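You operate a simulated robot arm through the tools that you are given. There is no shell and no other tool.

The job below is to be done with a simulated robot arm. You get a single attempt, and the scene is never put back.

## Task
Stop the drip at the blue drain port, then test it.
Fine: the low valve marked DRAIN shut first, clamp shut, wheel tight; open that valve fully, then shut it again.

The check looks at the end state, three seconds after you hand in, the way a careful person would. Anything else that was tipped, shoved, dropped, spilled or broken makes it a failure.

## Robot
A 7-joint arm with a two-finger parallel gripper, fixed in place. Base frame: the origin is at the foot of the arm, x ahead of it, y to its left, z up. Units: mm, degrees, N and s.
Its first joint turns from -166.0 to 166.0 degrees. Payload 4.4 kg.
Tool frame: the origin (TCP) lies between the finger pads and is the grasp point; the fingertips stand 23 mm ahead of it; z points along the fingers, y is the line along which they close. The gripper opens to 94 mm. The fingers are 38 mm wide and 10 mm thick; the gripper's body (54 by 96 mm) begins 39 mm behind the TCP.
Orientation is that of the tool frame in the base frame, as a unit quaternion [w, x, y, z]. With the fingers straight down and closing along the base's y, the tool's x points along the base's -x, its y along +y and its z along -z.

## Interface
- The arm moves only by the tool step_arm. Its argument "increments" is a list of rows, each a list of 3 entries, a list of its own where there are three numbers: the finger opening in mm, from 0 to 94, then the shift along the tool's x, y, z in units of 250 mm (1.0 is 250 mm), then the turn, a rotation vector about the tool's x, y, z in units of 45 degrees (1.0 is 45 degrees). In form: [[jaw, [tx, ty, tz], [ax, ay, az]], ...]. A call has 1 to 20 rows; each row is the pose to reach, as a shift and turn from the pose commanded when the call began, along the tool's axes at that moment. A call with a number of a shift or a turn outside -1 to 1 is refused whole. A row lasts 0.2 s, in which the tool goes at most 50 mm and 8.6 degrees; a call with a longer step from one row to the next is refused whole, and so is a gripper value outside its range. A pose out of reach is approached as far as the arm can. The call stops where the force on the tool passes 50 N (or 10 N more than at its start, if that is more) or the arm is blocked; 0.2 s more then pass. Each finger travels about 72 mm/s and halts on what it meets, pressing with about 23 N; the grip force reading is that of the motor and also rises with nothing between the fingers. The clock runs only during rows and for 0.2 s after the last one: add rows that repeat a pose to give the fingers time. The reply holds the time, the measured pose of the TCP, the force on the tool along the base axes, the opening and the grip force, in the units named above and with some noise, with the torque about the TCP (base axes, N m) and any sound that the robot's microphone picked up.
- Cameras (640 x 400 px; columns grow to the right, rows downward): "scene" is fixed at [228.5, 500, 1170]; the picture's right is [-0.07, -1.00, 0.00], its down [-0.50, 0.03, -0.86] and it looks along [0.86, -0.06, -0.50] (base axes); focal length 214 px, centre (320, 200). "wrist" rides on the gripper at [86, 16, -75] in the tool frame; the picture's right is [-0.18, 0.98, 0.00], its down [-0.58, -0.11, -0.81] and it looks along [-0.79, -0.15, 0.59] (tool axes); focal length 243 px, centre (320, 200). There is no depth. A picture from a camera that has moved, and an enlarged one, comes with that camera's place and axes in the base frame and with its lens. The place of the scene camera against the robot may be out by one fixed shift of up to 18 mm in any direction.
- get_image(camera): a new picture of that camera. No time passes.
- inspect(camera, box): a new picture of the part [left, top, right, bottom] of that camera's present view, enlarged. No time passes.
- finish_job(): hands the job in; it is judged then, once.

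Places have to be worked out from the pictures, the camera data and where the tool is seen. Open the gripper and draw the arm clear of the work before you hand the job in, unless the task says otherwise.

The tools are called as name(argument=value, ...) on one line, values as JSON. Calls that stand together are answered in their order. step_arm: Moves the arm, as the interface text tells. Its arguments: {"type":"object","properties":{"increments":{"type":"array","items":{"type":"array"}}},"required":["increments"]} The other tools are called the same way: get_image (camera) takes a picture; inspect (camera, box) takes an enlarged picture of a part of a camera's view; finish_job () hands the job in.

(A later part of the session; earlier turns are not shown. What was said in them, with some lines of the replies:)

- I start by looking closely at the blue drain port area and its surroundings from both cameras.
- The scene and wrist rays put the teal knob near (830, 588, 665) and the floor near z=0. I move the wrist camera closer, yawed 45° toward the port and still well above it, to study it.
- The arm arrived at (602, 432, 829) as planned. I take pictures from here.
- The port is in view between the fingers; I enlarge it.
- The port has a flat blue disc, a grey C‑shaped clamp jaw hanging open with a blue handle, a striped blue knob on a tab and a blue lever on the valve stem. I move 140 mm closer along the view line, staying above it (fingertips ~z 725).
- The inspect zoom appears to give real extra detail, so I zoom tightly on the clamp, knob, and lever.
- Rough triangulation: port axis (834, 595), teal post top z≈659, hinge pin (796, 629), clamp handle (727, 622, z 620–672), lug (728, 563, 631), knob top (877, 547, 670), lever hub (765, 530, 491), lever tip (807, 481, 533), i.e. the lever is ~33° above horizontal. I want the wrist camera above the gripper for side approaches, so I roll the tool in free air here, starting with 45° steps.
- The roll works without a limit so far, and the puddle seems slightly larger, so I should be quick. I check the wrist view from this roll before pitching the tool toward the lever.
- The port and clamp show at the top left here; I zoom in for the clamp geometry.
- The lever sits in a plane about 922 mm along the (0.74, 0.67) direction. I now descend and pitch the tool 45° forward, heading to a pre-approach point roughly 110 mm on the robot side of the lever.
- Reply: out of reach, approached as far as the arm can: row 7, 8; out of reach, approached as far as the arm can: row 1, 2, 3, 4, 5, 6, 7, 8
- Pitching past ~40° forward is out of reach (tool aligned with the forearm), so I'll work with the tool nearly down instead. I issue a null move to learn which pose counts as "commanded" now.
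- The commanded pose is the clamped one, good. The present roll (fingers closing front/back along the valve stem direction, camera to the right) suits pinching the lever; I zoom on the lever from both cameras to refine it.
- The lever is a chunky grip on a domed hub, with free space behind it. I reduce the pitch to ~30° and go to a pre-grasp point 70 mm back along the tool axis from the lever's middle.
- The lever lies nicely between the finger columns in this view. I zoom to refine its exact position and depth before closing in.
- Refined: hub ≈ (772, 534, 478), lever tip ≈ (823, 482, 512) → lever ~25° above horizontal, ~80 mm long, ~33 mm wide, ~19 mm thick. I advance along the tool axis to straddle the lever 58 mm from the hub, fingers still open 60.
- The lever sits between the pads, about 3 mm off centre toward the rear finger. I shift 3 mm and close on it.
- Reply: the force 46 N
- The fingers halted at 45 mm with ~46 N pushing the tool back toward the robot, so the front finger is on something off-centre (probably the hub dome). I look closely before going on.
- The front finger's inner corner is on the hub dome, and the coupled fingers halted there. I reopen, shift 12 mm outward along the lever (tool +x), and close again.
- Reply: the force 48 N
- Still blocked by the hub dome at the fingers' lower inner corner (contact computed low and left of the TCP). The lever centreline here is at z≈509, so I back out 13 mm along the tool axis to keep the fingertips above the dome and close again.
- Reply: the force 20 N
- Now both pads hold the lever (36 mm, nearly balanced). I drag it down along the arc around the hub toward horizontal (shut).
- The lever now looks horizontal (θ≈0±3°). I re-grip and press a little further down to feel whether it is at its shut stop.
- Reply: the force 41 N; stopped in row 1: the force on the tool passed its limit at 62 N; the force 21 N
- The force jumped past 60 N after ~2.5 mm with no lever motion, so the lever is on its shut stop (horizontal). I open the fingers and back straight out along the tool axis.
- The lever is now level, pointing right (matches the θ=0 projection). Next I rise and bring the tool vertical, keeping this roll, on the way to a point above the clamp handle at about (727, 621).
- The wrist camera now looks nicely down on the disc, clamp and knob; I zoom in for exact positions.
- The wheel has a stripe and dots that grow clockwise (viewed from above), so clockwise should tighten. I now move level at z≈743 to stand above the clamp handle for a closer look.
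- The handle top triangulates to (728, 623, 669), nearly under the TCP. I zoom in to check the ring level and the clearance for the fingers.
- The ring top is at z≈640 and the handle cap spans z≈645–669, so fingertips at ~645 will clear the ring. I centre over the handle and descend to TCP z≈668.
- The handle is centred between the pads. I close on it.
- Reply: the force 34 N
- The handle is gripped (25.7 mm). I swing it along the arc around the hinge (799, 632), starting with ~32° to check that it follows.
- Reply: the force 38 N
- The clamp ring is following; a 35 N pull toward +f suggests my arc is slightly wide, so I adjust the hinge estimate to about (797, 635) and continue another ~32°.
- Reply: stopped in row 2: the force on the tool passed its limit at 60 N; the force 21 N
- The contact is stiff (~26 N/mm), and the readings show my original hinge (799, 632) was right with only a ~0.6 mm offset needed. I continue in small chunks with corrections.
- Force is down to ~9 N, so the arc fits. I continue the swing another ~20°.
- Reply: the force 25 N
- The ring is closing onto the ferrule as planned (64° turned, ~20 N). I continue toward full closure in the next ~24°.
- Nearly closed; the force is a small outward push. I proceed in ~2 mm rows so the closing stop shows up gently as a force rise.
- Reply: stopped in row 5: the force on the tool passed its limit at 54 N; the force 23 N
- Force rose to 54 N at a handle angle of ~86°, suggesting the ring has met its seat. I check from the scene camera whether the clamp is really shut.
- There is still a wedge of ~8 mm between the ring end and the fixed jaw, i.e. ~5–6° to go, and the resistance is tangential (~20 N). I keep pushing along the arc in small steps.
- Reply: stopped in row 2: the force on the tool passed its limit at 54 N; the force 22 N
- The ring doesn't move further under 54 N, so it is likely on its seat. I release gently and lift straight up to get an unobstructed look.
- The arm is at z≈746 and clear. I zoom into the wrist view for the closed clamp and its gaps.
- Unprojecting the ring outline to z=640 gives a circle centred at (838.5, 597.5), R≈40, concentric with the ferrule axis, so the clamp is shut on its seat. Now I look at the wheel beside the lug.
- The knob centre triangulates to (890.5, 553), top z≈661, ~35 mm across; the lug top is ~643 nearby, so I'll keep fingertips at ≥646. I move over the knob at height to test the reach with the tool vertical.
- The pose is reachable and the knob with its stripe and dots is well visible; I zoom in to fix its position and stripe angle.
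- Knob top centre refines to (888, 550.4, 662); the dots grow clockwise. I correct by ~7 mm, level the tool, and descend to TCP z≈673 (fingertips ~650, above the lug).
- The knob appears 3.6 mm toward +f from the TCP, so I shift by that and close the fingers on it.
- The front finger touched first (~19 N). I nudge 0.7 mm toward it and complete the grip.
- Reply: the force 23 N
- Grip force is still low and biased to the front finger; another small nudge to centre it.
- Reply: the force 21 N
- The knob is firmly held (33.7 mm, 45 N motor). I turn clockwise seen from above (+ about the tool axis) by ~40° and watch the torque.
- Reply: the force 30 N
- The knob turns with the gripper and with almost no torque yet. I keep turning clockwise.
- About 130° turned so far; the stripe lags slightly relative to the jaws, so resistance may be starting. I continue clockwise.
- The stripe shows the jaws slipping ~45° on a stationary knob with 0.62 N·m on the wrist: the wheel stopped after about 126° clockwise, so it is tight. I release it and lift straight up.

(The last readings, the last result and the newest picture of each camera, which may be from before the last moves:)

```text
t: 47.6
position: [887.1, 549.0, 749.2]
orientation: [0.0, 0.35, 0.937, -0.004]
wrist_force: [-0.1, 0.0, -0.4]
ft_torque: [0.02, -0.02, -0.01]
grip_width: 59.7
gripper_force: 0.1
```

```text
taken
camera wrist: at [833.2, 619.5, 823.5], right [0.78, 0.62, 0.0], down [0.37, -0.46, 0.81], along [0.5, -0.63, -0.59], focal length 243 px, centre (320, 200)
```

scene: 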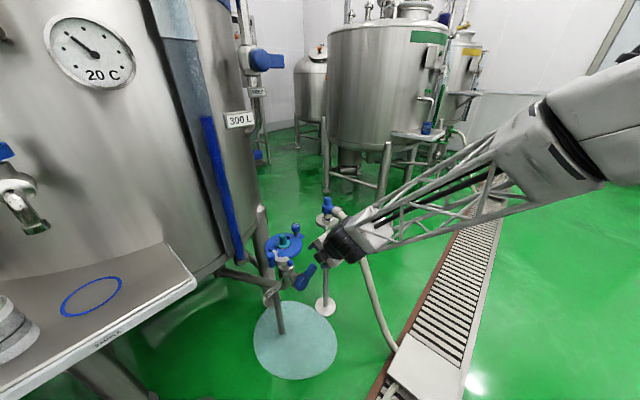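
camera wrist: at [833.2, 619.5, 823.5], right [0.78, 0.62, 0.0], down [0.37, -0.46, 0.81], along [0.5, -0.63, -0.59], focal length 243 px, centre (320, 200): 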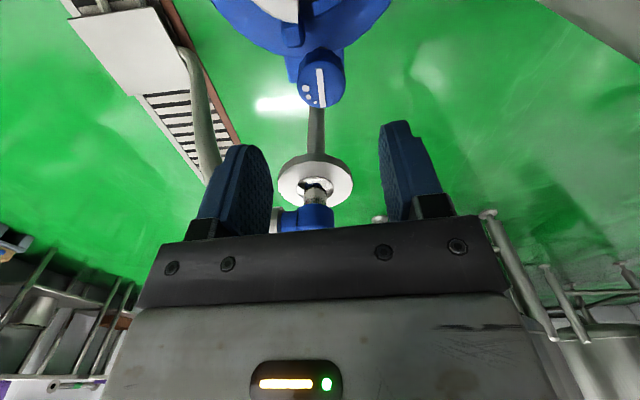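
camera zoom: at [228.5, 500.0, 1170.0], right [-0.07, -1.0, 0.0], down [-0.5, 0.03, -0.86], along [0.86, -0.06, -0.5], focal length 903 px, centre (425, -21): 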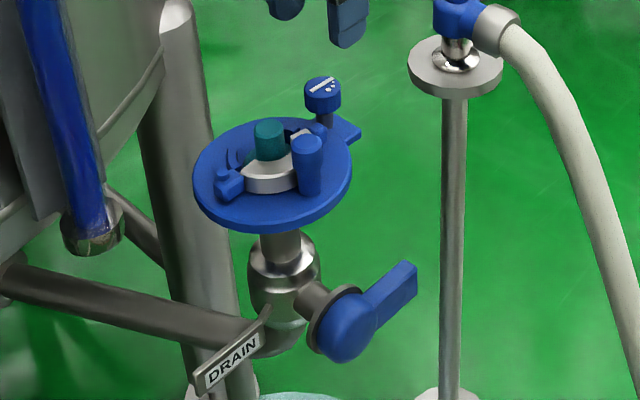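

Seen from the scene camera the clamp is closed, the wheel turned and the lever still level (shut). For the test I'll lift the lever with closed fingers from the robot side, so I back away at height and roll back so the camera is behind the gripper.

step_arm(increments=[[60, [0.007, -0.068, 0], [0, 0, -0.16]], [60, [0.014, -0.136, 0], [0, 0, -0.33]], [60, [0.021, -0.204, 0], [0, 0, -0.5]], [40, [0.028, -0.272, 0], [0, 0, -0.67]], [20, [0.036, -0.34, 0], [0, 0, -0.83]], [0, [0.043, -0.408, 0], [0, 0, -1.0]]])

step_arm(increments=[[0, [0.047, -0.04, 0.04], [0, 0, -0.15]], [0, [0.095, -0.079, 0.08], [0, 0, -0.3]], [0, [0.142, -0.118, 0.12], [0, 0, -0.45]], [0, [0.19, -0.158, 0.16], [0, 0, -0.6]], [0, [0.237, -0.197, 0.2], [0, 0, -0.75]], [0, [0.285, -0.237, 0.24], [0, 0, -0.9]]])

step_arm(increments=[[0, [0, 0, 0.09], [0, -0.11, 0]], [0, [0, 0, 0.18], [0, -0.22, 0]], [0, [0, 0, 0.27], [0, -0.33, 0]], [0, [0, 0, 0.36], [0, -0.44, 0]], [0, [0, 0, 0.45], [0, -0.55, 0]], [0, [0, 0, 0.54], [0, -0.66, 0]], [0, [0, 0, 0.632], [0, -0.778, 0]]])

get_image(camera="wrist")

get_image(camera="scene")

```text
t: 49.0
position: [810.8, 481.3, 750.0]
orientation: [0.001, -0.036, 0.999, -0.002]
wrist_force: [-0.7, -0.5, 0.3]
ft_torque: [0.01, -0.03, 0.01]
grip_width: 0.1
gripper_force: 23.2
```

```text
t: 50.4
position: [746.7, 414.7, 688.7]
orientation: [0.0, -0.38, 0.925, -0.002]
wrist_force: [0.3, 0.2, -0.5]
ft_torque: [-0.03, 0.0, 0.01]
grip_width: 0.0
gripper_force: 23.2
```

```text
t: 52.0
position: [747.9, 414.8, 537.3]
orientation: [0.271, -0.363, 0.884, 0.111]
wrist_force: [1.4, -0.3, 0.3]
ft_torque: [-0.02, 0.04, 0.01]
grip_width: 0.1
gripper_force: 23.1
out of reach, approached as far as the arm can: row 7
```

```text
taken
camera wrist: at [656.8, 347.5, 551.2], right [-0.58, 0.81, 0.1], down [0.1, -0.06, 0.99], along [0.81, 0.59, -0.05], focal length 243 px, centre (320, 200)
```

wrist: 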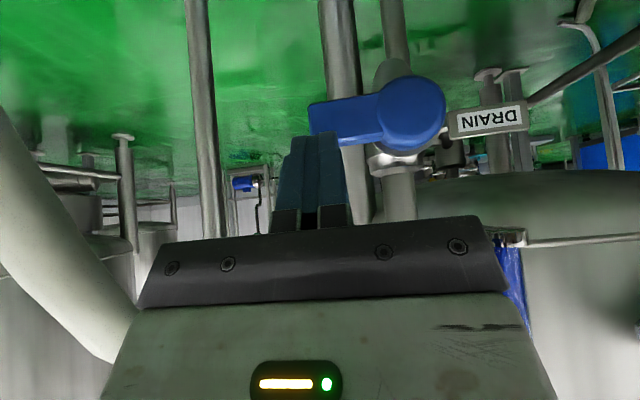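

```text
taken
```

scene: 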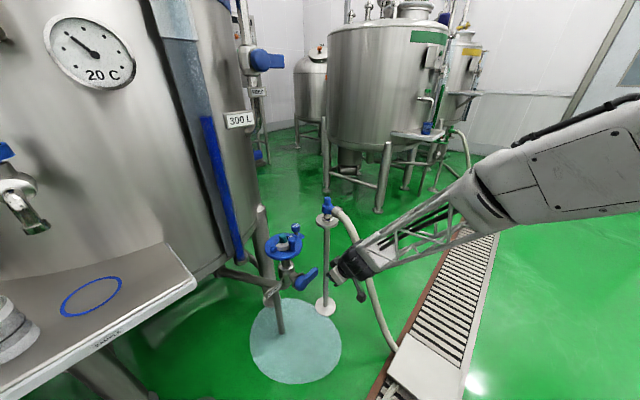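

This is an excellent (upside-down) front view of the lever. I zoom in to measure it.

inspect(camera="wrist", box=[270, 50, 470, 220])

inspect(camera="scene", box=[245, 225, 345, 400])

```text
2.35 times, centred on (370, 135) of wrist
camera zoom: at [656.8, 347.5, 551.2], right [-0.58, 0.81, 0.1], down [0.1, -0.06, 0.99], along [0.81, 0.59, -0.05], focal length 571 px, centre (202, 353)
```

zoom: 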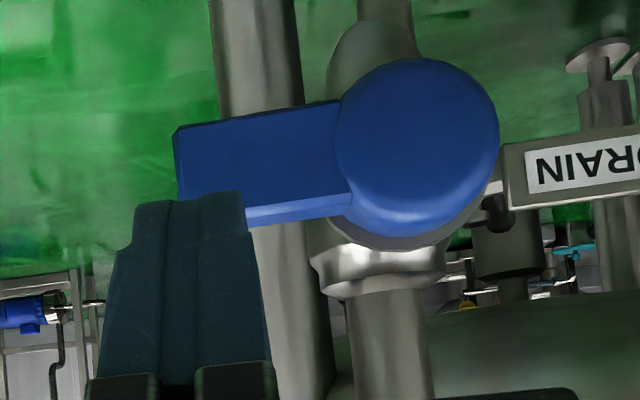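

```text
2.29 times, centred on (295, 312) of scene
camera zoom: at [228.5, 500.0, 1170.0], right [-0.07, -1.0, 0.0], down [-0.5, 0.03, -0.86], along [0.86, -0.06, -0.5], focal length 490 px, centre (377, -57)
```

zoom: 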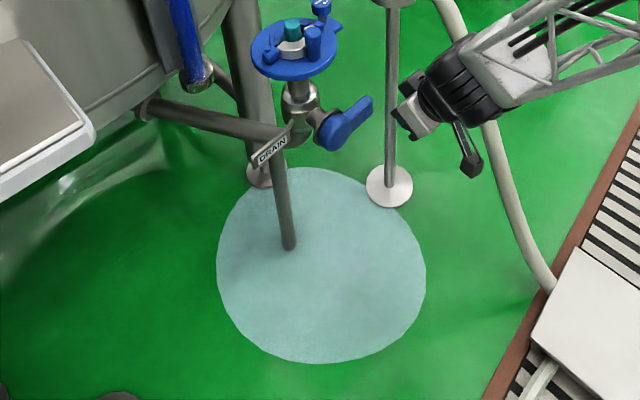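

The puddle hasn't grown since the valve was shut, the lever is level (θ≈1°), and its lower edge is at z≈460, front face f≈914. I advance the closed fingers along the tool axis to a spot just below and in front of the lever near its tip.

step_arm(increments=[[0, [0.002, 0.002, 0.085], [0, 0, 0]], [0, [0.005, 0.003, 0.17], [0, 0, 0]], [0, [0.007, 0.005, 0.255], [0, 0, 0]], [0, [0.01, 0.007, 0.34], [0, 0, 0]], [0, [0.012, 0.008, 0.422], [0, 0, 0]]])

get_image(camera="wrist")

inspect(camera="scene", box=[265, 235, 335, 305])

```text
t: 53.2
position: [788.8, 458.2, 447.8]
orientation: [0.278, -0.362, 0.882, 0.113]
wrist_force: [0.3, -0.3, 0.2]
ft_torque: [-0.01, 0.04, 0.02]
grip_width: 0.0
gripper_force: 23.6
```

```text
taken
camera wrist: at [697.9, 390.3, 460.5], right [-0.58, 0.81, 0.1], down [0.09, -0.06, 0.99], along [0.81, 0.59, -0.03], focal length 243 px, centre (320, 200)
```

wrist: 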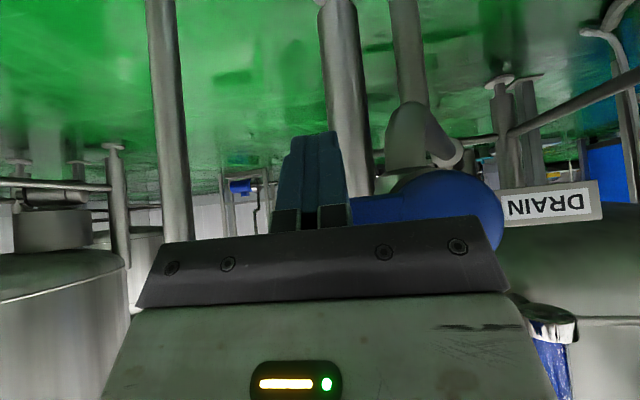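

```text
5.71 times, centred on (300, 270) of scene
camera zoom: at [228.5, 500.0, 1170.0], right [-0.07, -1.0, 0.0], down [-0.5, 0.03, -0.86], along [0.86, -0.06, -0.5], focal length 1226 px, centre (434, -200)
```

zoom: 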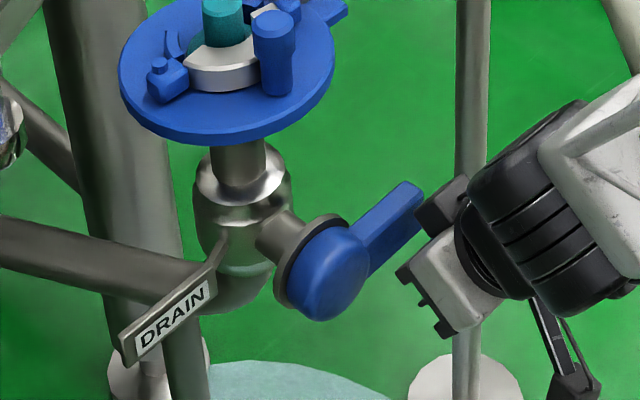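

The finger is in front of and below the lever tip. I slide 14 mm forward under the lever and start lifting 15 mm, watching the force.

step_arm(increments=[[0, [-0.0229, 0, 0.016], [0, 0, 0]], [0, [-0.0458, 0, 0.032], [0, 0, 0]], [0, [-0.0572, 0, 0.0157], [0, 0, 0]], [0, [-0.0687, -0.004, -0.0007], [0, 0, 0]], [0, [-0.0801, -0.008, -0.017], [0, 0, 0]]])

get_image(camera="wrist")

inspect(camera="scene", box=[265, 235, 335, 305])

```text
t: 54.4
position: [797.1, 467.3, 461.1]
orientation: [0.277, -0.361, 0.884, 0.111]
wrist_force: [-12.0, -15.3, -4.6]
ft_torque: [-0.12, -0.23, -0.1]
grip_width: 0.2
gripper_force: 22.8
```

```text
taken
camera wrist: at [704.3, 400.0, 473.9], right [-0.58, 0.81, 0.1], down [0.09, -0.06, 0.99], along [0.81, 0.59, -0.03], focal length 243 px, centre (320, 200)
```

wrist: 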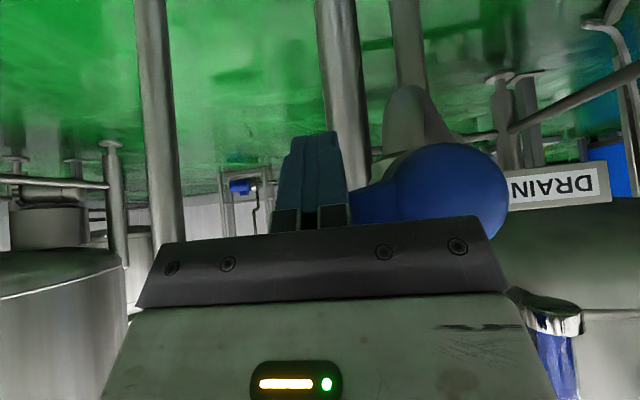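

```text
5.71 times, centred on (300, 270) of scene
camera zoom: at [228.5, 500.0, 1170.0], right [-0.07, -1.0, 0.0], down [-0.5, 0.03, -0.86], along [0.86, -0.06, -0.5], focal length 1226 px, centre (434, -200)
```

zoom: 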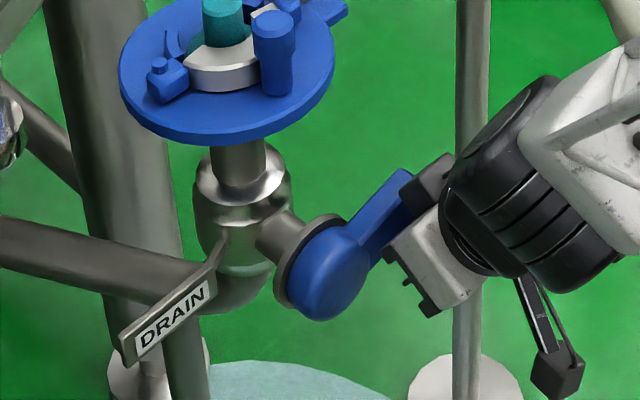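

It works: the lever is rising with ~20 N contact force. I continue the arc upward and slightly left to about 40°.

step_arm(increments=[[0, [-0.012, 0, -0.0172], [0, 0, 0]], [0, [-0.024, 0, -0.0344], [0, 0, 0]], [0, [-0.0359, 0.0024, -0.0514], [0, 0, 0]], [0, [-0.0478, 0.006, -0.0684], [0, 0, 0]], [0, [-0.0593, 0.0124, -0.0847], [0, 0, 0]], [0, [-0.0705, 0.02, -0.1008], [0, 0, 0]]])

get_image(camera="wrist")

inspect(camera="scene", box=[265, 235, 335, 305])

```text
t: 55.8
position: [794.3, 469.5, 495.8]
orientation: [0.278, -0.362, 0.883, 0.112]
wrist_force: [-0.5, -1.4, -1.5]
ft_torque: [-0.01, -0.01, 0.01]
grip_width: 0.0
gripper_force: 22.1
```

```text
taken
camera wrist: at [702.8, 402.9, 506.7], right [-0.58, 0.81, 0.1], down [0.09, -0.06, 0.99], along [0.81, 0.59, -0.03], focal length 243 px, centre (320, 200)
```

wrist: 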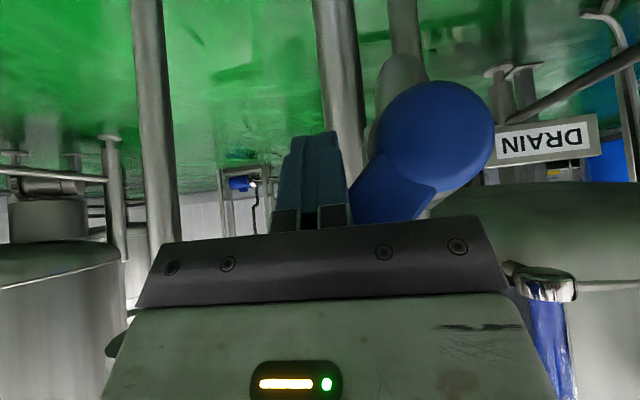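

```text
5.71 times, centred on (300, 270) of scene
camera zoom: at [228.5, 500.0, 1170.0], right [-0.07, -1.0, 0.0], down [-0.5, 0.03, -0.86], along [0.86, -0.06, -0.5], focal length 1226 px, centre (434, -200)
```

zoom: 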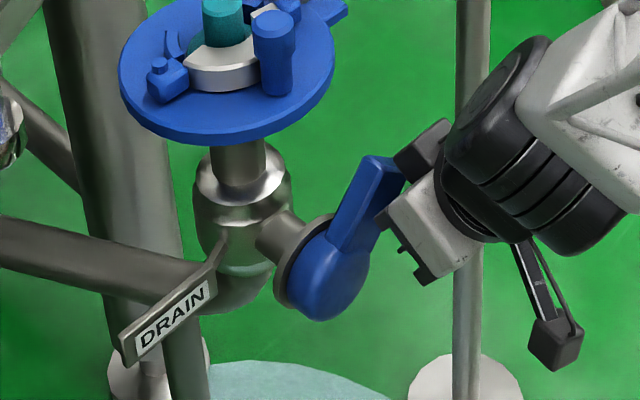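

The lever is at ~45–50° and contact is light. I shift right, raise 35 mm and move 15 mm forward so the finger stands beside the lever's right face, clear of the hub, ready to push it left to vertical.

step_arm(increments=[[0, [0, -0.036, 0], [0, 0, 0]], [0, [0, -0.072, 0], [0, 0, 0]], [0, [-0.0275, -0.072, -0.0393], [0, 0, 0]], [0, [-0.0549, -0.072, -0.0785], [0, 0, 0]], [0, [-0.0801, -0.072, -0.1145], [0, 0, 0]], [0, [-0.1063, -0.072, -0.0962], [0, 0, 0]], [0, [-0.1292, -0.072, -0.0802], [0, 0, 0]]])

get_image(camera="wrist")

inspect(camera="scene", box=[265, 235, 335, 305])

```text
t: 57.4
position: [815.0, 464.7, 526.7]
orientation: [0.276, -0.361, 0.884, 0.111]
wrist_force: [-1.2, -16.0, 6.6]
ft_torque: [0.14, 0.03, 0.1]
grip_width: 0.1
gripper_force: 22.5
stopped in row 7: the force on the tool passed its limit at 66 N (the readings are from after the stop); the commanded pose is now the measured one
```

```text
taken
camera wrist: at [723.4, 397.1, 538.9], right [-0.58, 0.81, 0.1], down [0.09, -0.06, 0.99], along [0.81, 0.58, -0.03], focal length 243 px, centre (320, 200)
```

wrist: 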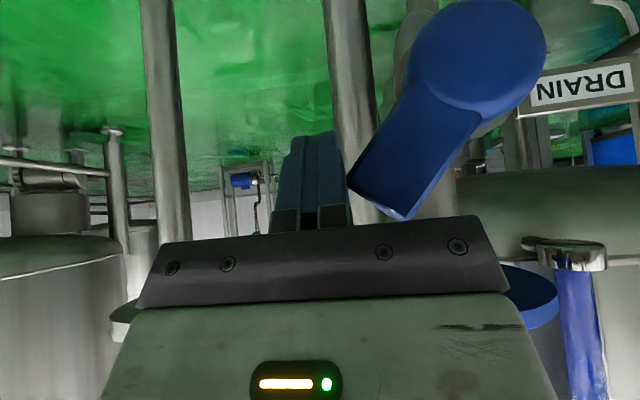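

```text
5.71 times, centred on (300, 270) of scene
camera zoom: at [228.5, 500.0, 1170.0], right [-0.07, -1.0, 0.0], down [-0.5, 0.03, -0.86], along [0.86, -0.06, -0.5], focal length 1226 px, centre (434, -200)
```

zoom: 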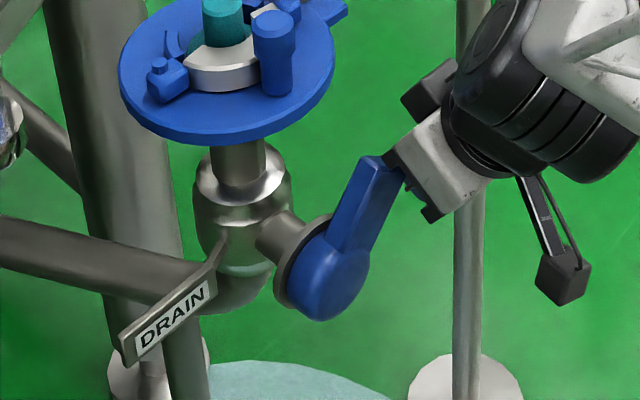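

The finger just clipped the lever's tip corner while moving forward (θ≈52°). I shift 7 mm further right, advance 5 mm, then push left in small steps.

step_arm(increments=[[0, [0, -0.028, 0], [0, 0, 0]], [0, [-0.0164, -0.028, 0.0114], [0, 0, 0]], [0, [-0.0164, 0, 0.0114], [0, 0, 0]], [0, [-0.0164, 0.028, 0.0114], [0, 0, 0]], [0, [-0.0164, 0.056, 0.0114], [0, 0, 0]], [0, [-0.0164, 0.084, 0.0114], [0, 0, 0]], [0, [-0.0164, 0.112, 0.0114], [0, 0, 0]]])

get_image(camera="wrist")

inspect(camera="scene", box=[265, 235, 335, 305])

```text
t: 59.0
position: [797.9, 488.8, 524.9]
orientation: [0.276, -0.361, 0.884, 0.111]
wrist_force: [0.1, -1.0, 0.6]
ft_torque: [0.06, -0.02, 0.0]
grip_width: 0.0
gripper_force: 23.1
```

```text
taken
camera wrist: at [706.3, 421.5, 537.4], right [-0.58, 0.81, 0.1], down [0.09, -0.06, 0.99], along [0.81, 0.59, -0.03], focal length 243 px, centre (320, 200)
```

wrist: 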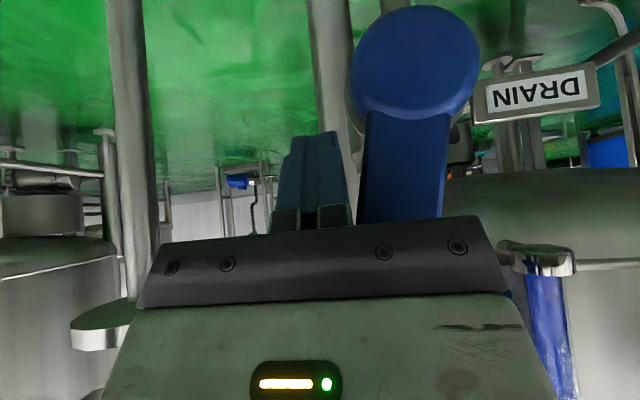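

```text
5.71 times, centred on (300, 270) of scene
camera zoom: at [228.5, 500.0, 1170.0], right [-0.07, -1.0, 0.0], down [-0.5, 0.03, -0.86], along [0.86, -0.06, -0.5], focal length 1226 px, centre (434, -200)
```

zoom: 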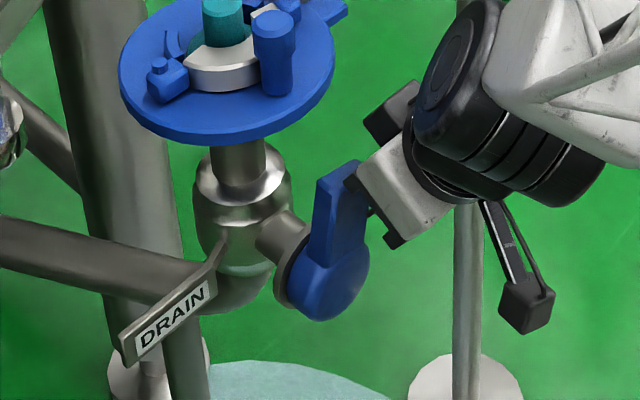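

The lever is now ~79° up and ahead of the finger. I keep pushing left in small rows until I feel its open stop.

step_arm(increments=[[0, [0, 0.028, 0], [0, 0, 0]], [0, [0, 0.05, 0], [0, 0, 0]], [0, [0, 0.066, 0], [0, 0, 0]], [0, [0, 0.078, 0], [0, 0, 0]], [0, [0, 0.088, 0], [0, 0, 0]], [0, [0, 0.096, 0], [0, 0, 0]], [0, [0, 0.104, 0], [0, 0, 0]], [0, [0, 0.112, 0], [0, 0, 0]]])

get_image(camera="wrist")

inspect(camera="scene", box=[265, 235, 335, 305])

```text
t: 60.2
position: [787.2, 501.7, 525.2]
orientation: [0.278, -0.358, 0.884, 0.11]
wrist_force: [8.8, -10.0, 1.1]
ft_torque: [0.36, 0.3, -0.03]
grip_width: 0.0
gripper_force: 22.7
stopped in row 6: the force on the tool passed its limit at 58 N (the readings are from after the stop); the commanded pose is now the measured one
```

```text
taken
camera wrist: at [694.6, 434.8, 538.5], right [-0.57, 0.81, 0.1], down [0.09, -0.06, 0.99], along [0.81, 0.58, -0.03], focal length 243 px, centre (320, 200)
```

wrist: 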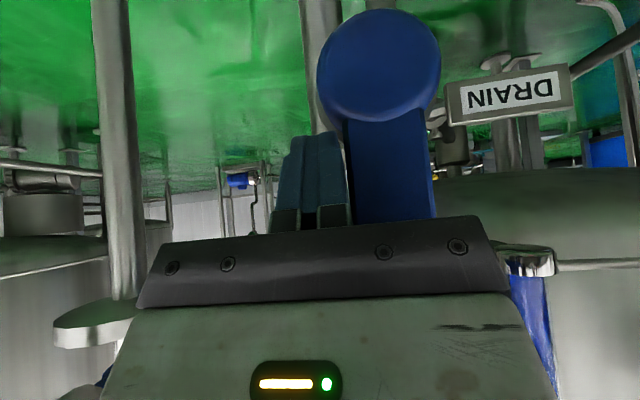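

```text
5.71 times, centred on (300, 270) of scene
camera zoom: at [228.5, 500.0, 1170.0], right [-0.07, -1.0, 0.0], down [-0.5, 0.03, -0.86], along [0.86, -0.06, -0.5], focal length 1226 px, centre (434, -200)
```

zoom: 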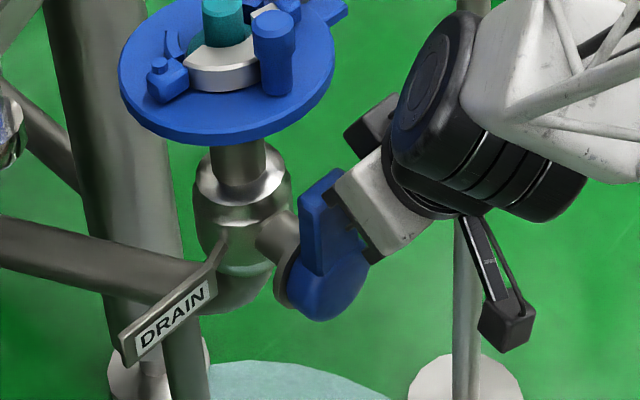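

The lever reached its stop at vertical (edge tilt matches plumb), so the valve is fully open. I look for any leak at the port and whether the puddle changed.

inspect(camera="scene", box=[245, 225, 345, 400])

inspect(camera="scene", box=[262, 225, 312, 265])

```text
2.29 times, centred on (295, 312) of scene
camera zoom: at [228.5, 500.0, 1170.0], right [-0.07, -1.0, 0.0], down [-0.5, 0.03, -0.86], along [0.86, -0.06, -0.5], focal length 490 px, centre (377, -57)
```

zoom: 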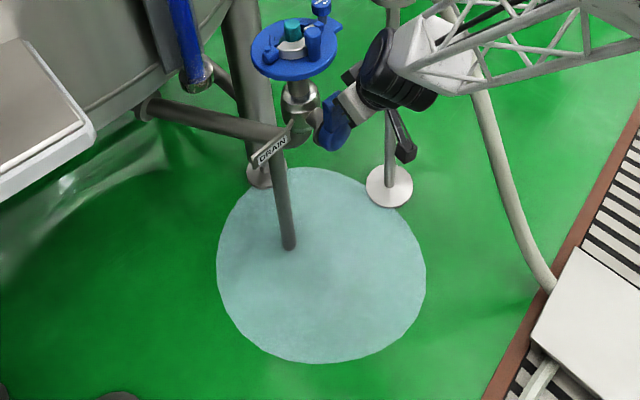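

```text
10.00 times, centred on (287, 245) of scene
camera zoom: at [228.5, 500.0, 1170.0], right [-0.07, -1.0, 0.0], down [-0.5, 0.03, -0.86], along [0.86, -0.06, -0.5], focal length 2145 px, centre (650, -250)
```

zoom: 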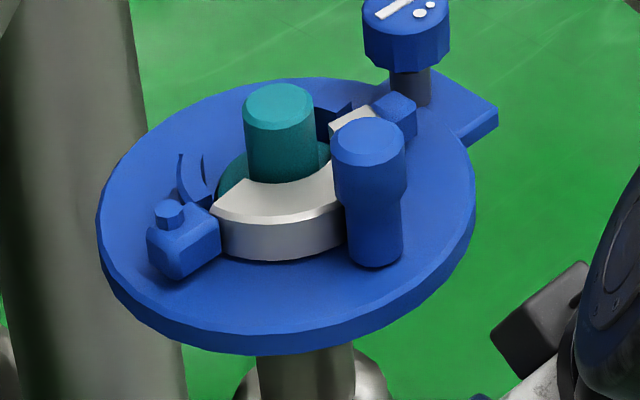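

No leak: the puddle is unchanged and the port looks dry with the valve fully open. Now I retract along the tool axis, shift to the left side of the lever and re-advance, to push it back right/down to shut.

step_arm(increments=[[0, [0, -0.02, 0], [0, 0, 0]], [0, [0, -0.02, -0.1], [0, 0, 0]], [0, [0, -0.02, -0.23], [0, 0, 0]], [0, [0, -0.02, -0.36], [0, 0, 0]], [0, [0, 0.1, -0.36], [0, 0, 0]], [0, [0, 0.2, -0.36], [0, 0, 0]], [0, [0, 0.29, -0.36], [0, 0, 0]]])

get_image(camera="wrist")

```text
t: 61.8
position: [697.9, 518.7, 600.4]
orientation: [0.277, -0.36, 0.884, 0.112]
wrist_force: [-0.4, 0.4, -0.1]
ft_torque: [-0.02, 0.0, -0.01]
grip_width: 0.1
gripper_force: 23.0
```

```text
taken
camera wrist: at [605.8, 452.3, 611.7], right [-0.58, 0.81, 0.1], down [0.09, -0.06, 0.99], along [0.81, 0.58, -0.03], focal length 243 px, centre (320, 200)
```

wrist: 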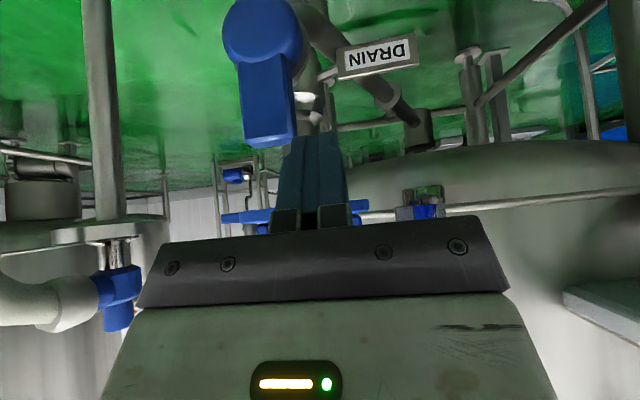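

The lever stands vertical and the finger is to its left with clearance. I advance 88 mm along the tool axis and then begin pushing right gently.

step_arm(increments=[[0, [0, 0, 0.09], [0, 0, 0]], [0, [0, 0, 0.18], [0, 0, 0]], [0, [0, 0, 0.27], [0, 0, 0]], [0, [0, 0, 0.35], [0, 0, 0]], [0, [0, -0.03, 0.35], [0, 0, 0]], [0, [0, -0.05, 0.35], [0, 0, 0]], [0, [0, -0.07, 0.35], [0, 0, 0]], [0, [0, -0.09, 0.35], [0, 0, 0]]])

get_image(camera="wrist")

```text
t: 63.6
position: [749.4, 535.3, 527.2]
orientation: [0.276, -0.359, 0.885, 0.11]
wrist_force: [0.2, 0.1, -0.1]
ft_torque: [0.03, -0.05, 0.03]
grip_width: 0.0
gripper_force: 23.4
```

```text
taken
camera wrist: at [656.7, 469.4, 539.0], right [-0.57, 0.81, 0.1], down [0.09, -0.06, 0.99], along [0.81, 0.58, -0.04], focal length 243 px, centre (320, 200)
```

wrist: 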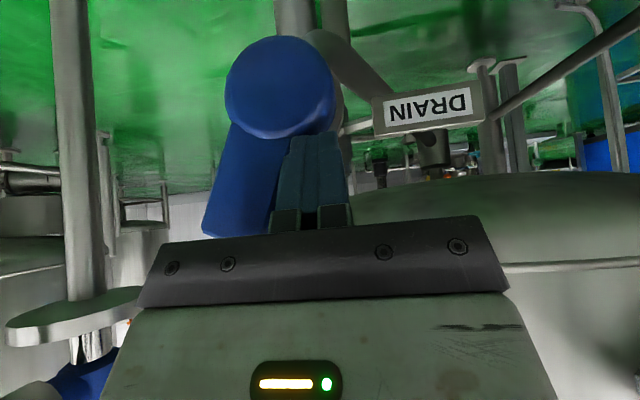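

The lever is moving down (θ≈69°). I continue pushing right.

step_arm(increments=[[0, [0, -0.028, 0], [0, 0, 0]], [0, [0, -0.056, 0], [0, 0, 0]], [0, [0, -0.084, 0], [0, 0, 0]], [0, [0, -0.112, 0], [0, 0, 0]], [0, [0, -0.14, 0], [0, 0, 0]], [0, [0, -0.168, 0], [0, 0, 0]], [0, [0, -0.196, 0], [0, 0, 0]], [0, [0, -0.224, 0], [0, 0, 0]]])

get_image(camera="wrist")

inspect(camera="scene", box=[265, 235, 335, 305])

```text
t: 64.4
position: [762.6, 525.3, 527.9]
orientation: [0.276, -0.36, 0.884, 0.111]
wrist_force: [-9.1, -7.4, 12.6]
ft_torque: [-0.31, 0.16, 0.17]
grip_width: 0.0
gripper_force: 23.1
stopped in row 3: the force on the tool passed its limit at 142 N (the readings are from after the stop); the commanded pose is now the measured one
```

```text
taken
camera wrist: at [671.0, 457.8, 540.8], right [-0.58, 0.81, 0.1], down [0.09, -0.06, 0.99], along [0.81, 0.58, -0.03], focal length 243 px, centre (320, 200)
```

wrist: 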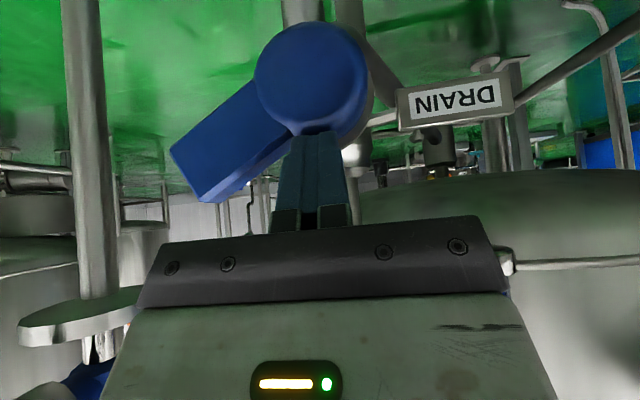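

```text
5.71 times, centred on (300, 270) of scene
camera zoom: at [228.5, 500.0, 1170.0], right [-0.07, -1.0, 0.0], down [-0.5, 0.03, -0.86], along [0.86, -0.06, -0.5], focal length 1226 px, centre (434, -200)
```

zoom: 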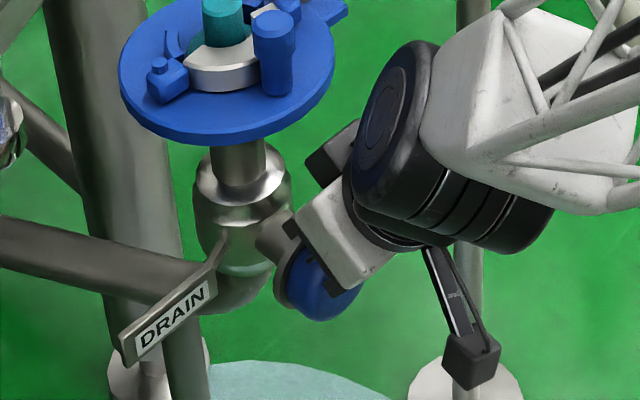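

The finger bumped the top of the hub dome (I was too low there); the lever is at ~33° now. I rise 50 mm off the hub, then move right over the lever to press it down from above.

step_arm(increments=[[0, [-0.0343, 0, -0.0491], [0, 0, 0]], [0, [-0.0732, 0, -0.1047], [0, 0, 0]], [0, [-0.1144, 0, -0.1636], [0, 0, 0]], [0, [-0.1144, -0.068, -0.1636], [0, 0, 0]], [0, [-0.1144, -0.136, -0.1636], [0, 0, 0]], [0, [-0.1406, -0.21, -0.1453], [0, 0, 0]]])

get_image(camera="wrist")

inspect(camera="scene", box=[265, 235, 335, 305])

```text
t: 65.8
position: [803.3, 492.9, 577.3]
orientation: [0.277, -0.36, 0.884, 0.111]
wrist_force: [-0.7, 0.7, -0.7]
ft_torque: [0.04, -0.03, -0.01]
grip_width: 0.2
gripper_force: 23.3
```

```text
taken
camera wrist: at [712.1, 425.1, 591.1], right [-0.58, 0.81, 0.1], down [0.09, -0.06, 0.99], along [0.81, 0.58, -0.04], focal length 243 px, centre (320, 200)
```

wrist: 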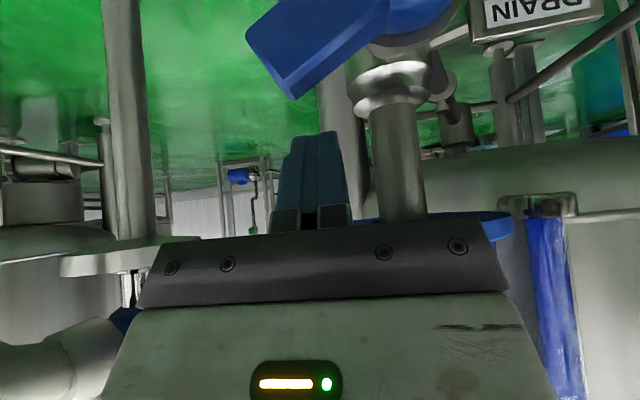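

```text
5.71 times, centred on (300, 270) of scene
camera zoom: at [228.5, 500.0, 1170.0], right [-0.07, -1.0, 0.0], down [-0.5, 0.03, -0.86], along [0.86, -0.06, -0.5], focal length 1226 px, centre (434, -200)
```

zoom: 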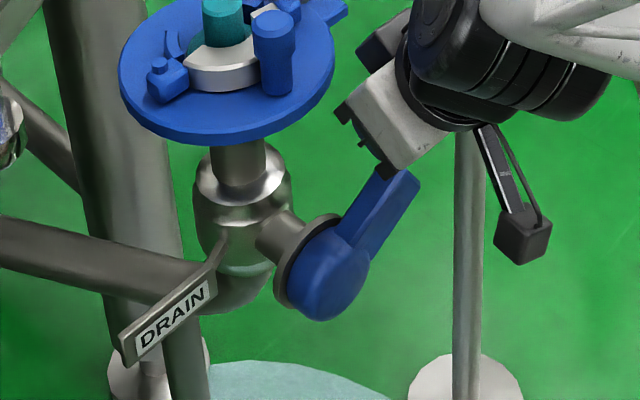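

The finger is above the lever near its tip. I press straight down in diminishing steps until the shut stop is felt.

step_arm(increments=[[0, [0.0229, 0, 0.0327], [0, 0, 0]], [0, [0.0458, 0, 0.0654], [0, 0, 0]], [0, [0.0641, 0, 0.0916], [0, 0, 0]], [0, [0.0801, 0, 0.1145], [0, 0, 0]], [0, [0.0938, 0, 0.1342], [0, 0, 0]], [0, [0.1052, 0, 0.1505], [0, 0, 0]], [0, [0.1144, 0, 0.1636], [0, 0, 0]], [0, [0.1213, 0, 0.1734], [0, 0, 0]], [0, [0.1281, 0, 0.1832], [0, 0, 0]], [0, [0.135, 0, 0.193], [0, 0, 0]]])

get_image(camera="wrist")

inspect(camera="scene", box=[265, 235, 335, 305])

```text
t: 68.0
position: [807.1, 494.6, 524.6]
orientation: [0.279, -0.36, 0.883, 0.111]
wrist_force: [-10.3, -9.9, 48.3]
ft_torque: [-0.35, 0.4, 0.01]
grip_width: 0.1
gripper_force: 22.9
```

```text
taken
camera wrist: at [715.3, 427.1, 535.5], right [-0.58, 0.81, 0.1], down [0.08, -0.07, 0.99], along [0.81, 0.58, -0.03], focal length 243 px, centre (320, 200)
```

wrist: 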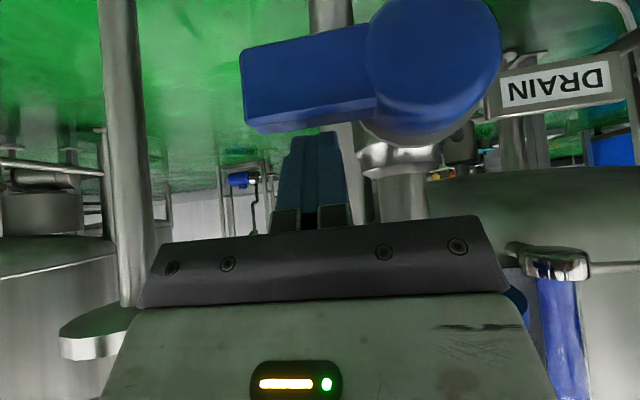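

```text
5.71 times, centred on (300, 270) of scene
camera zoom: at [228.5, 500.0, 1170.0], right [-0.07, -1.0, 0.0], down [-0.5, 0.03, -0.86], along [0.86, -0.06, -0.5], focal length 1226 px, centre (434, -200)
```

zoom: 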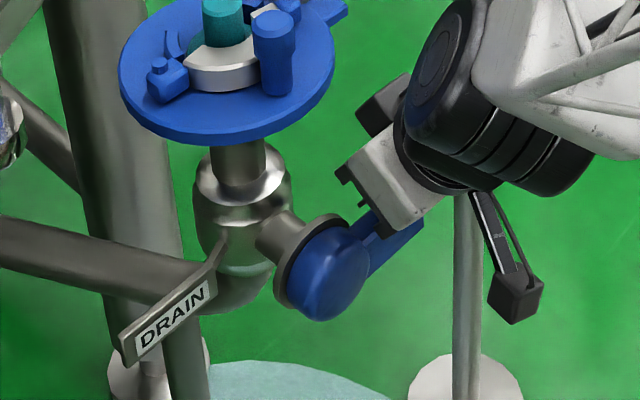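

The lever is level again with 48 N of reaction, so it is back on its shut stop. I retract along the tool axis, opening the gripper once clear.

step_arm(increments=[[0, [0, 0, -0.06], [0, 0, 0]], [0, [0, 0, -0.16], [0, 0, 0]], [10, [0, 0, -0.28], [0, 0, 0]], [30, [0, 0, -0.42], [0, 0, 0]], [50, [0, 0, -0.56], [0, 0, 0]], [60, [0, 0, -0.7], [0, 0, 0]]])

get_image(camera="wrist")

inspect(camera="scene", box=[245, 205, 345, 300])

inspect(camera="scene", box=[245, 225, 345, 400])

```text
t: 69.4
position: [731.4, 421.4, 662.9]
orientation: [0.276, -0.36, 0.884, 0.111]
wrist_force: [0.1, -0.4, -0.9]
ft_torque: [0.02, -0.01, 0.01]
grip_width: 60.0
gripper_force: 0.1
```

```text
taken
camera wrist: at [638.9, 354.9, 675.3], right [-0.58, 0.81, 0.1], down [0.09, -0.06, 0.99], along [0.81, 0.58, -0.04], focal length 243 px, centre (320, 200)
```

wrist: 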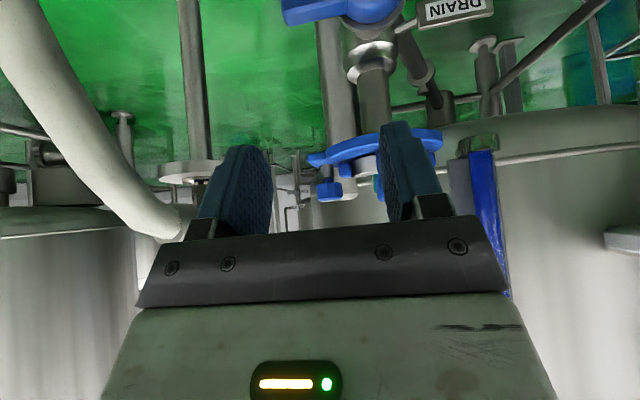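

```text
4.21 times, centred on (295, 252) of scene
camera zoom: at [228.5, 500.0, 1170.0], right [-0.07, -1.0, 0.0], down [-0.5, 0.03, -0.86], along [0.86, -0.06, -0.5], focal length 903 px, centre (425, -21)
```

zoom: 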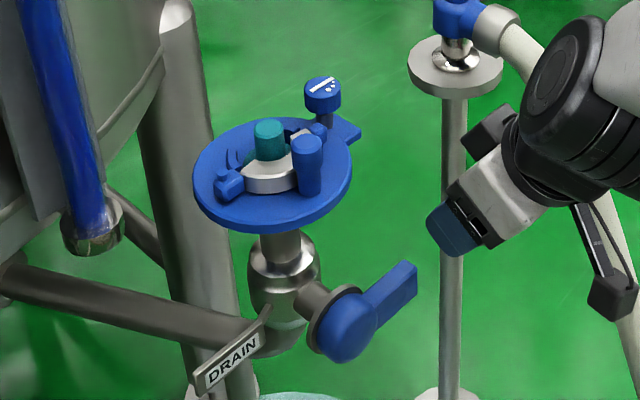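

```text
2.29 times, centred on (295, 312) of scene
camera zoom: at [228.5, 500.0, 1170.0], right [-0.07, -1.0, 0.0], down [-0.5, 0.03, -0.86], along [0.86, -0.06, -0.5], focal length 490 px, centre (377, -57)
```

zoom: 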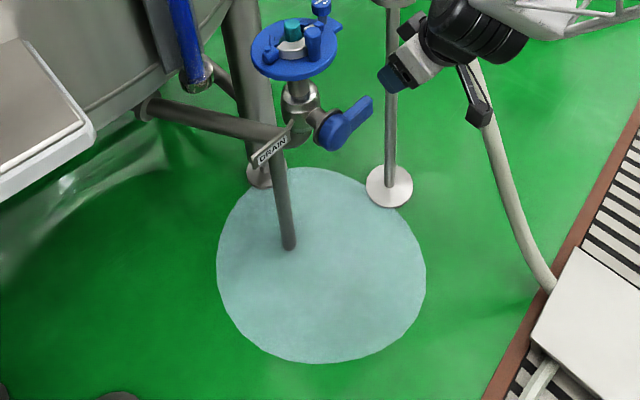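

Lever level, clamp closed, wheel turned, and the puddle has not changed through the open–shut test. I open the gripper fully and withdraw up and back toward the robot, leveling the tool.

step_arm(increments=[[70, [0.014, 0, -0.1], [0, 0.095, 0]], [80, [0.029, 0, -0.2], [0, 0.19, 0]], [94, [0.043, 0, -0.3], [0, 0.285, 0]], [94, [0.058, 0, -0.4], [0, 0.38, 0]], [94, [0.072, 0, -0.5], [0, 0.475, 0]], [94, [0.086, 0, -0.6], [0, 0.57, 0]], [94, [0.1, 0, -0.7], [0, 0.665, 0]], [94, [0.115, 0, -0.81], [0, 0.76, 0]]])

get_image(camera="scene")

get_image(camera="wrist")

inspect(camera="scene", box=[262, 215, 322, 265])

```text
t: 71.2
position: [633.2, 325.7, 811.2]
orientation: [0.004, -0.377, 0.926, 0.0]
wrist_force: [0.3, 0.2, 0.1]
ft_torque: [0.01, -0.02, -0.02]
grip_width: 93.8
gripper_force: 0.1
```

```text
taken
```

scene: 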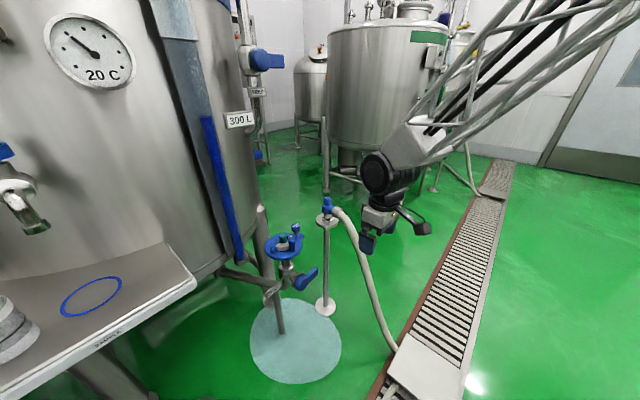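

```text
taken
camera wrist: at [560.8, 277.4, 886.4], right [-0.55, 0.83, 0.0], down [0.49, 0.32, 0.81], along [0.68, 0.45, -0.59], focal length 243 px, centre (320, 200)
```

wrist: 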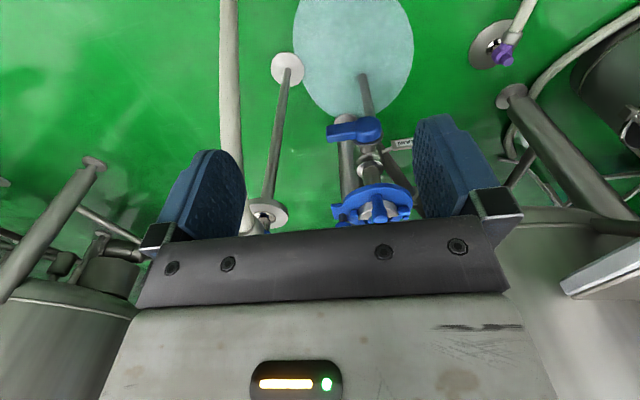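

```text
8.00 times, centred on (292, 240) of scene
camera zoom: at [228.5, 500.0, 1170.0], right [-0.07, -1.0, 0.0], down [-0.5, 0.03, -0.86], along [0.86, -0.06, -0.5], focal length 1716 px, centre (544, -120)
```

zoom: 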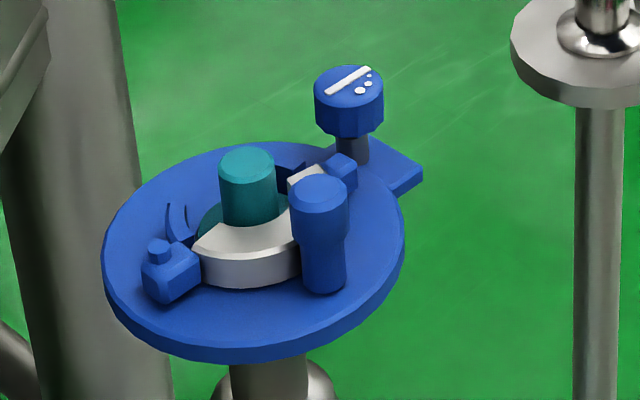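

Final state: DRAIN lever level on its shut stop, clamp ring closed on the ferrule, wheel turned to its stop, no puddle growth during the full-open test. The gripper is open and the arm is clear, so I hand in the job.

finish_job()

```text
The job is handed in.
```

The drip at the blue drain port is stopped and the port held when I tested it. I handed the job in at about 71 s, and no verdict has come back yet.

- **DRAIN valve:** I shut it first by turning the lever down to its stop. The puddle on the floor has not grown since then.
- **Clamp:** The ring is swung shut and sits centred on the port. It would not close further under about 54 N.
- **Wheel:** I turned it clockwise about 126° until it stopped. The gripper could apply only about 0.6 N·m before its pads slipped, so "tight" here means tight to that limit.
- **Test:** I opened the valve fully to its vertical stop, saw no leak, then shut it again and pressed the lever onto its stop.

While pushing the lever back to shut, a fingertip bumped the hub of the valve handle, and the force peaked at 142 N. I saw no damage afterwards and the lever moved normally. Nothing else was tipped or spilled.

The gripper is open and the arm is clear of the work.
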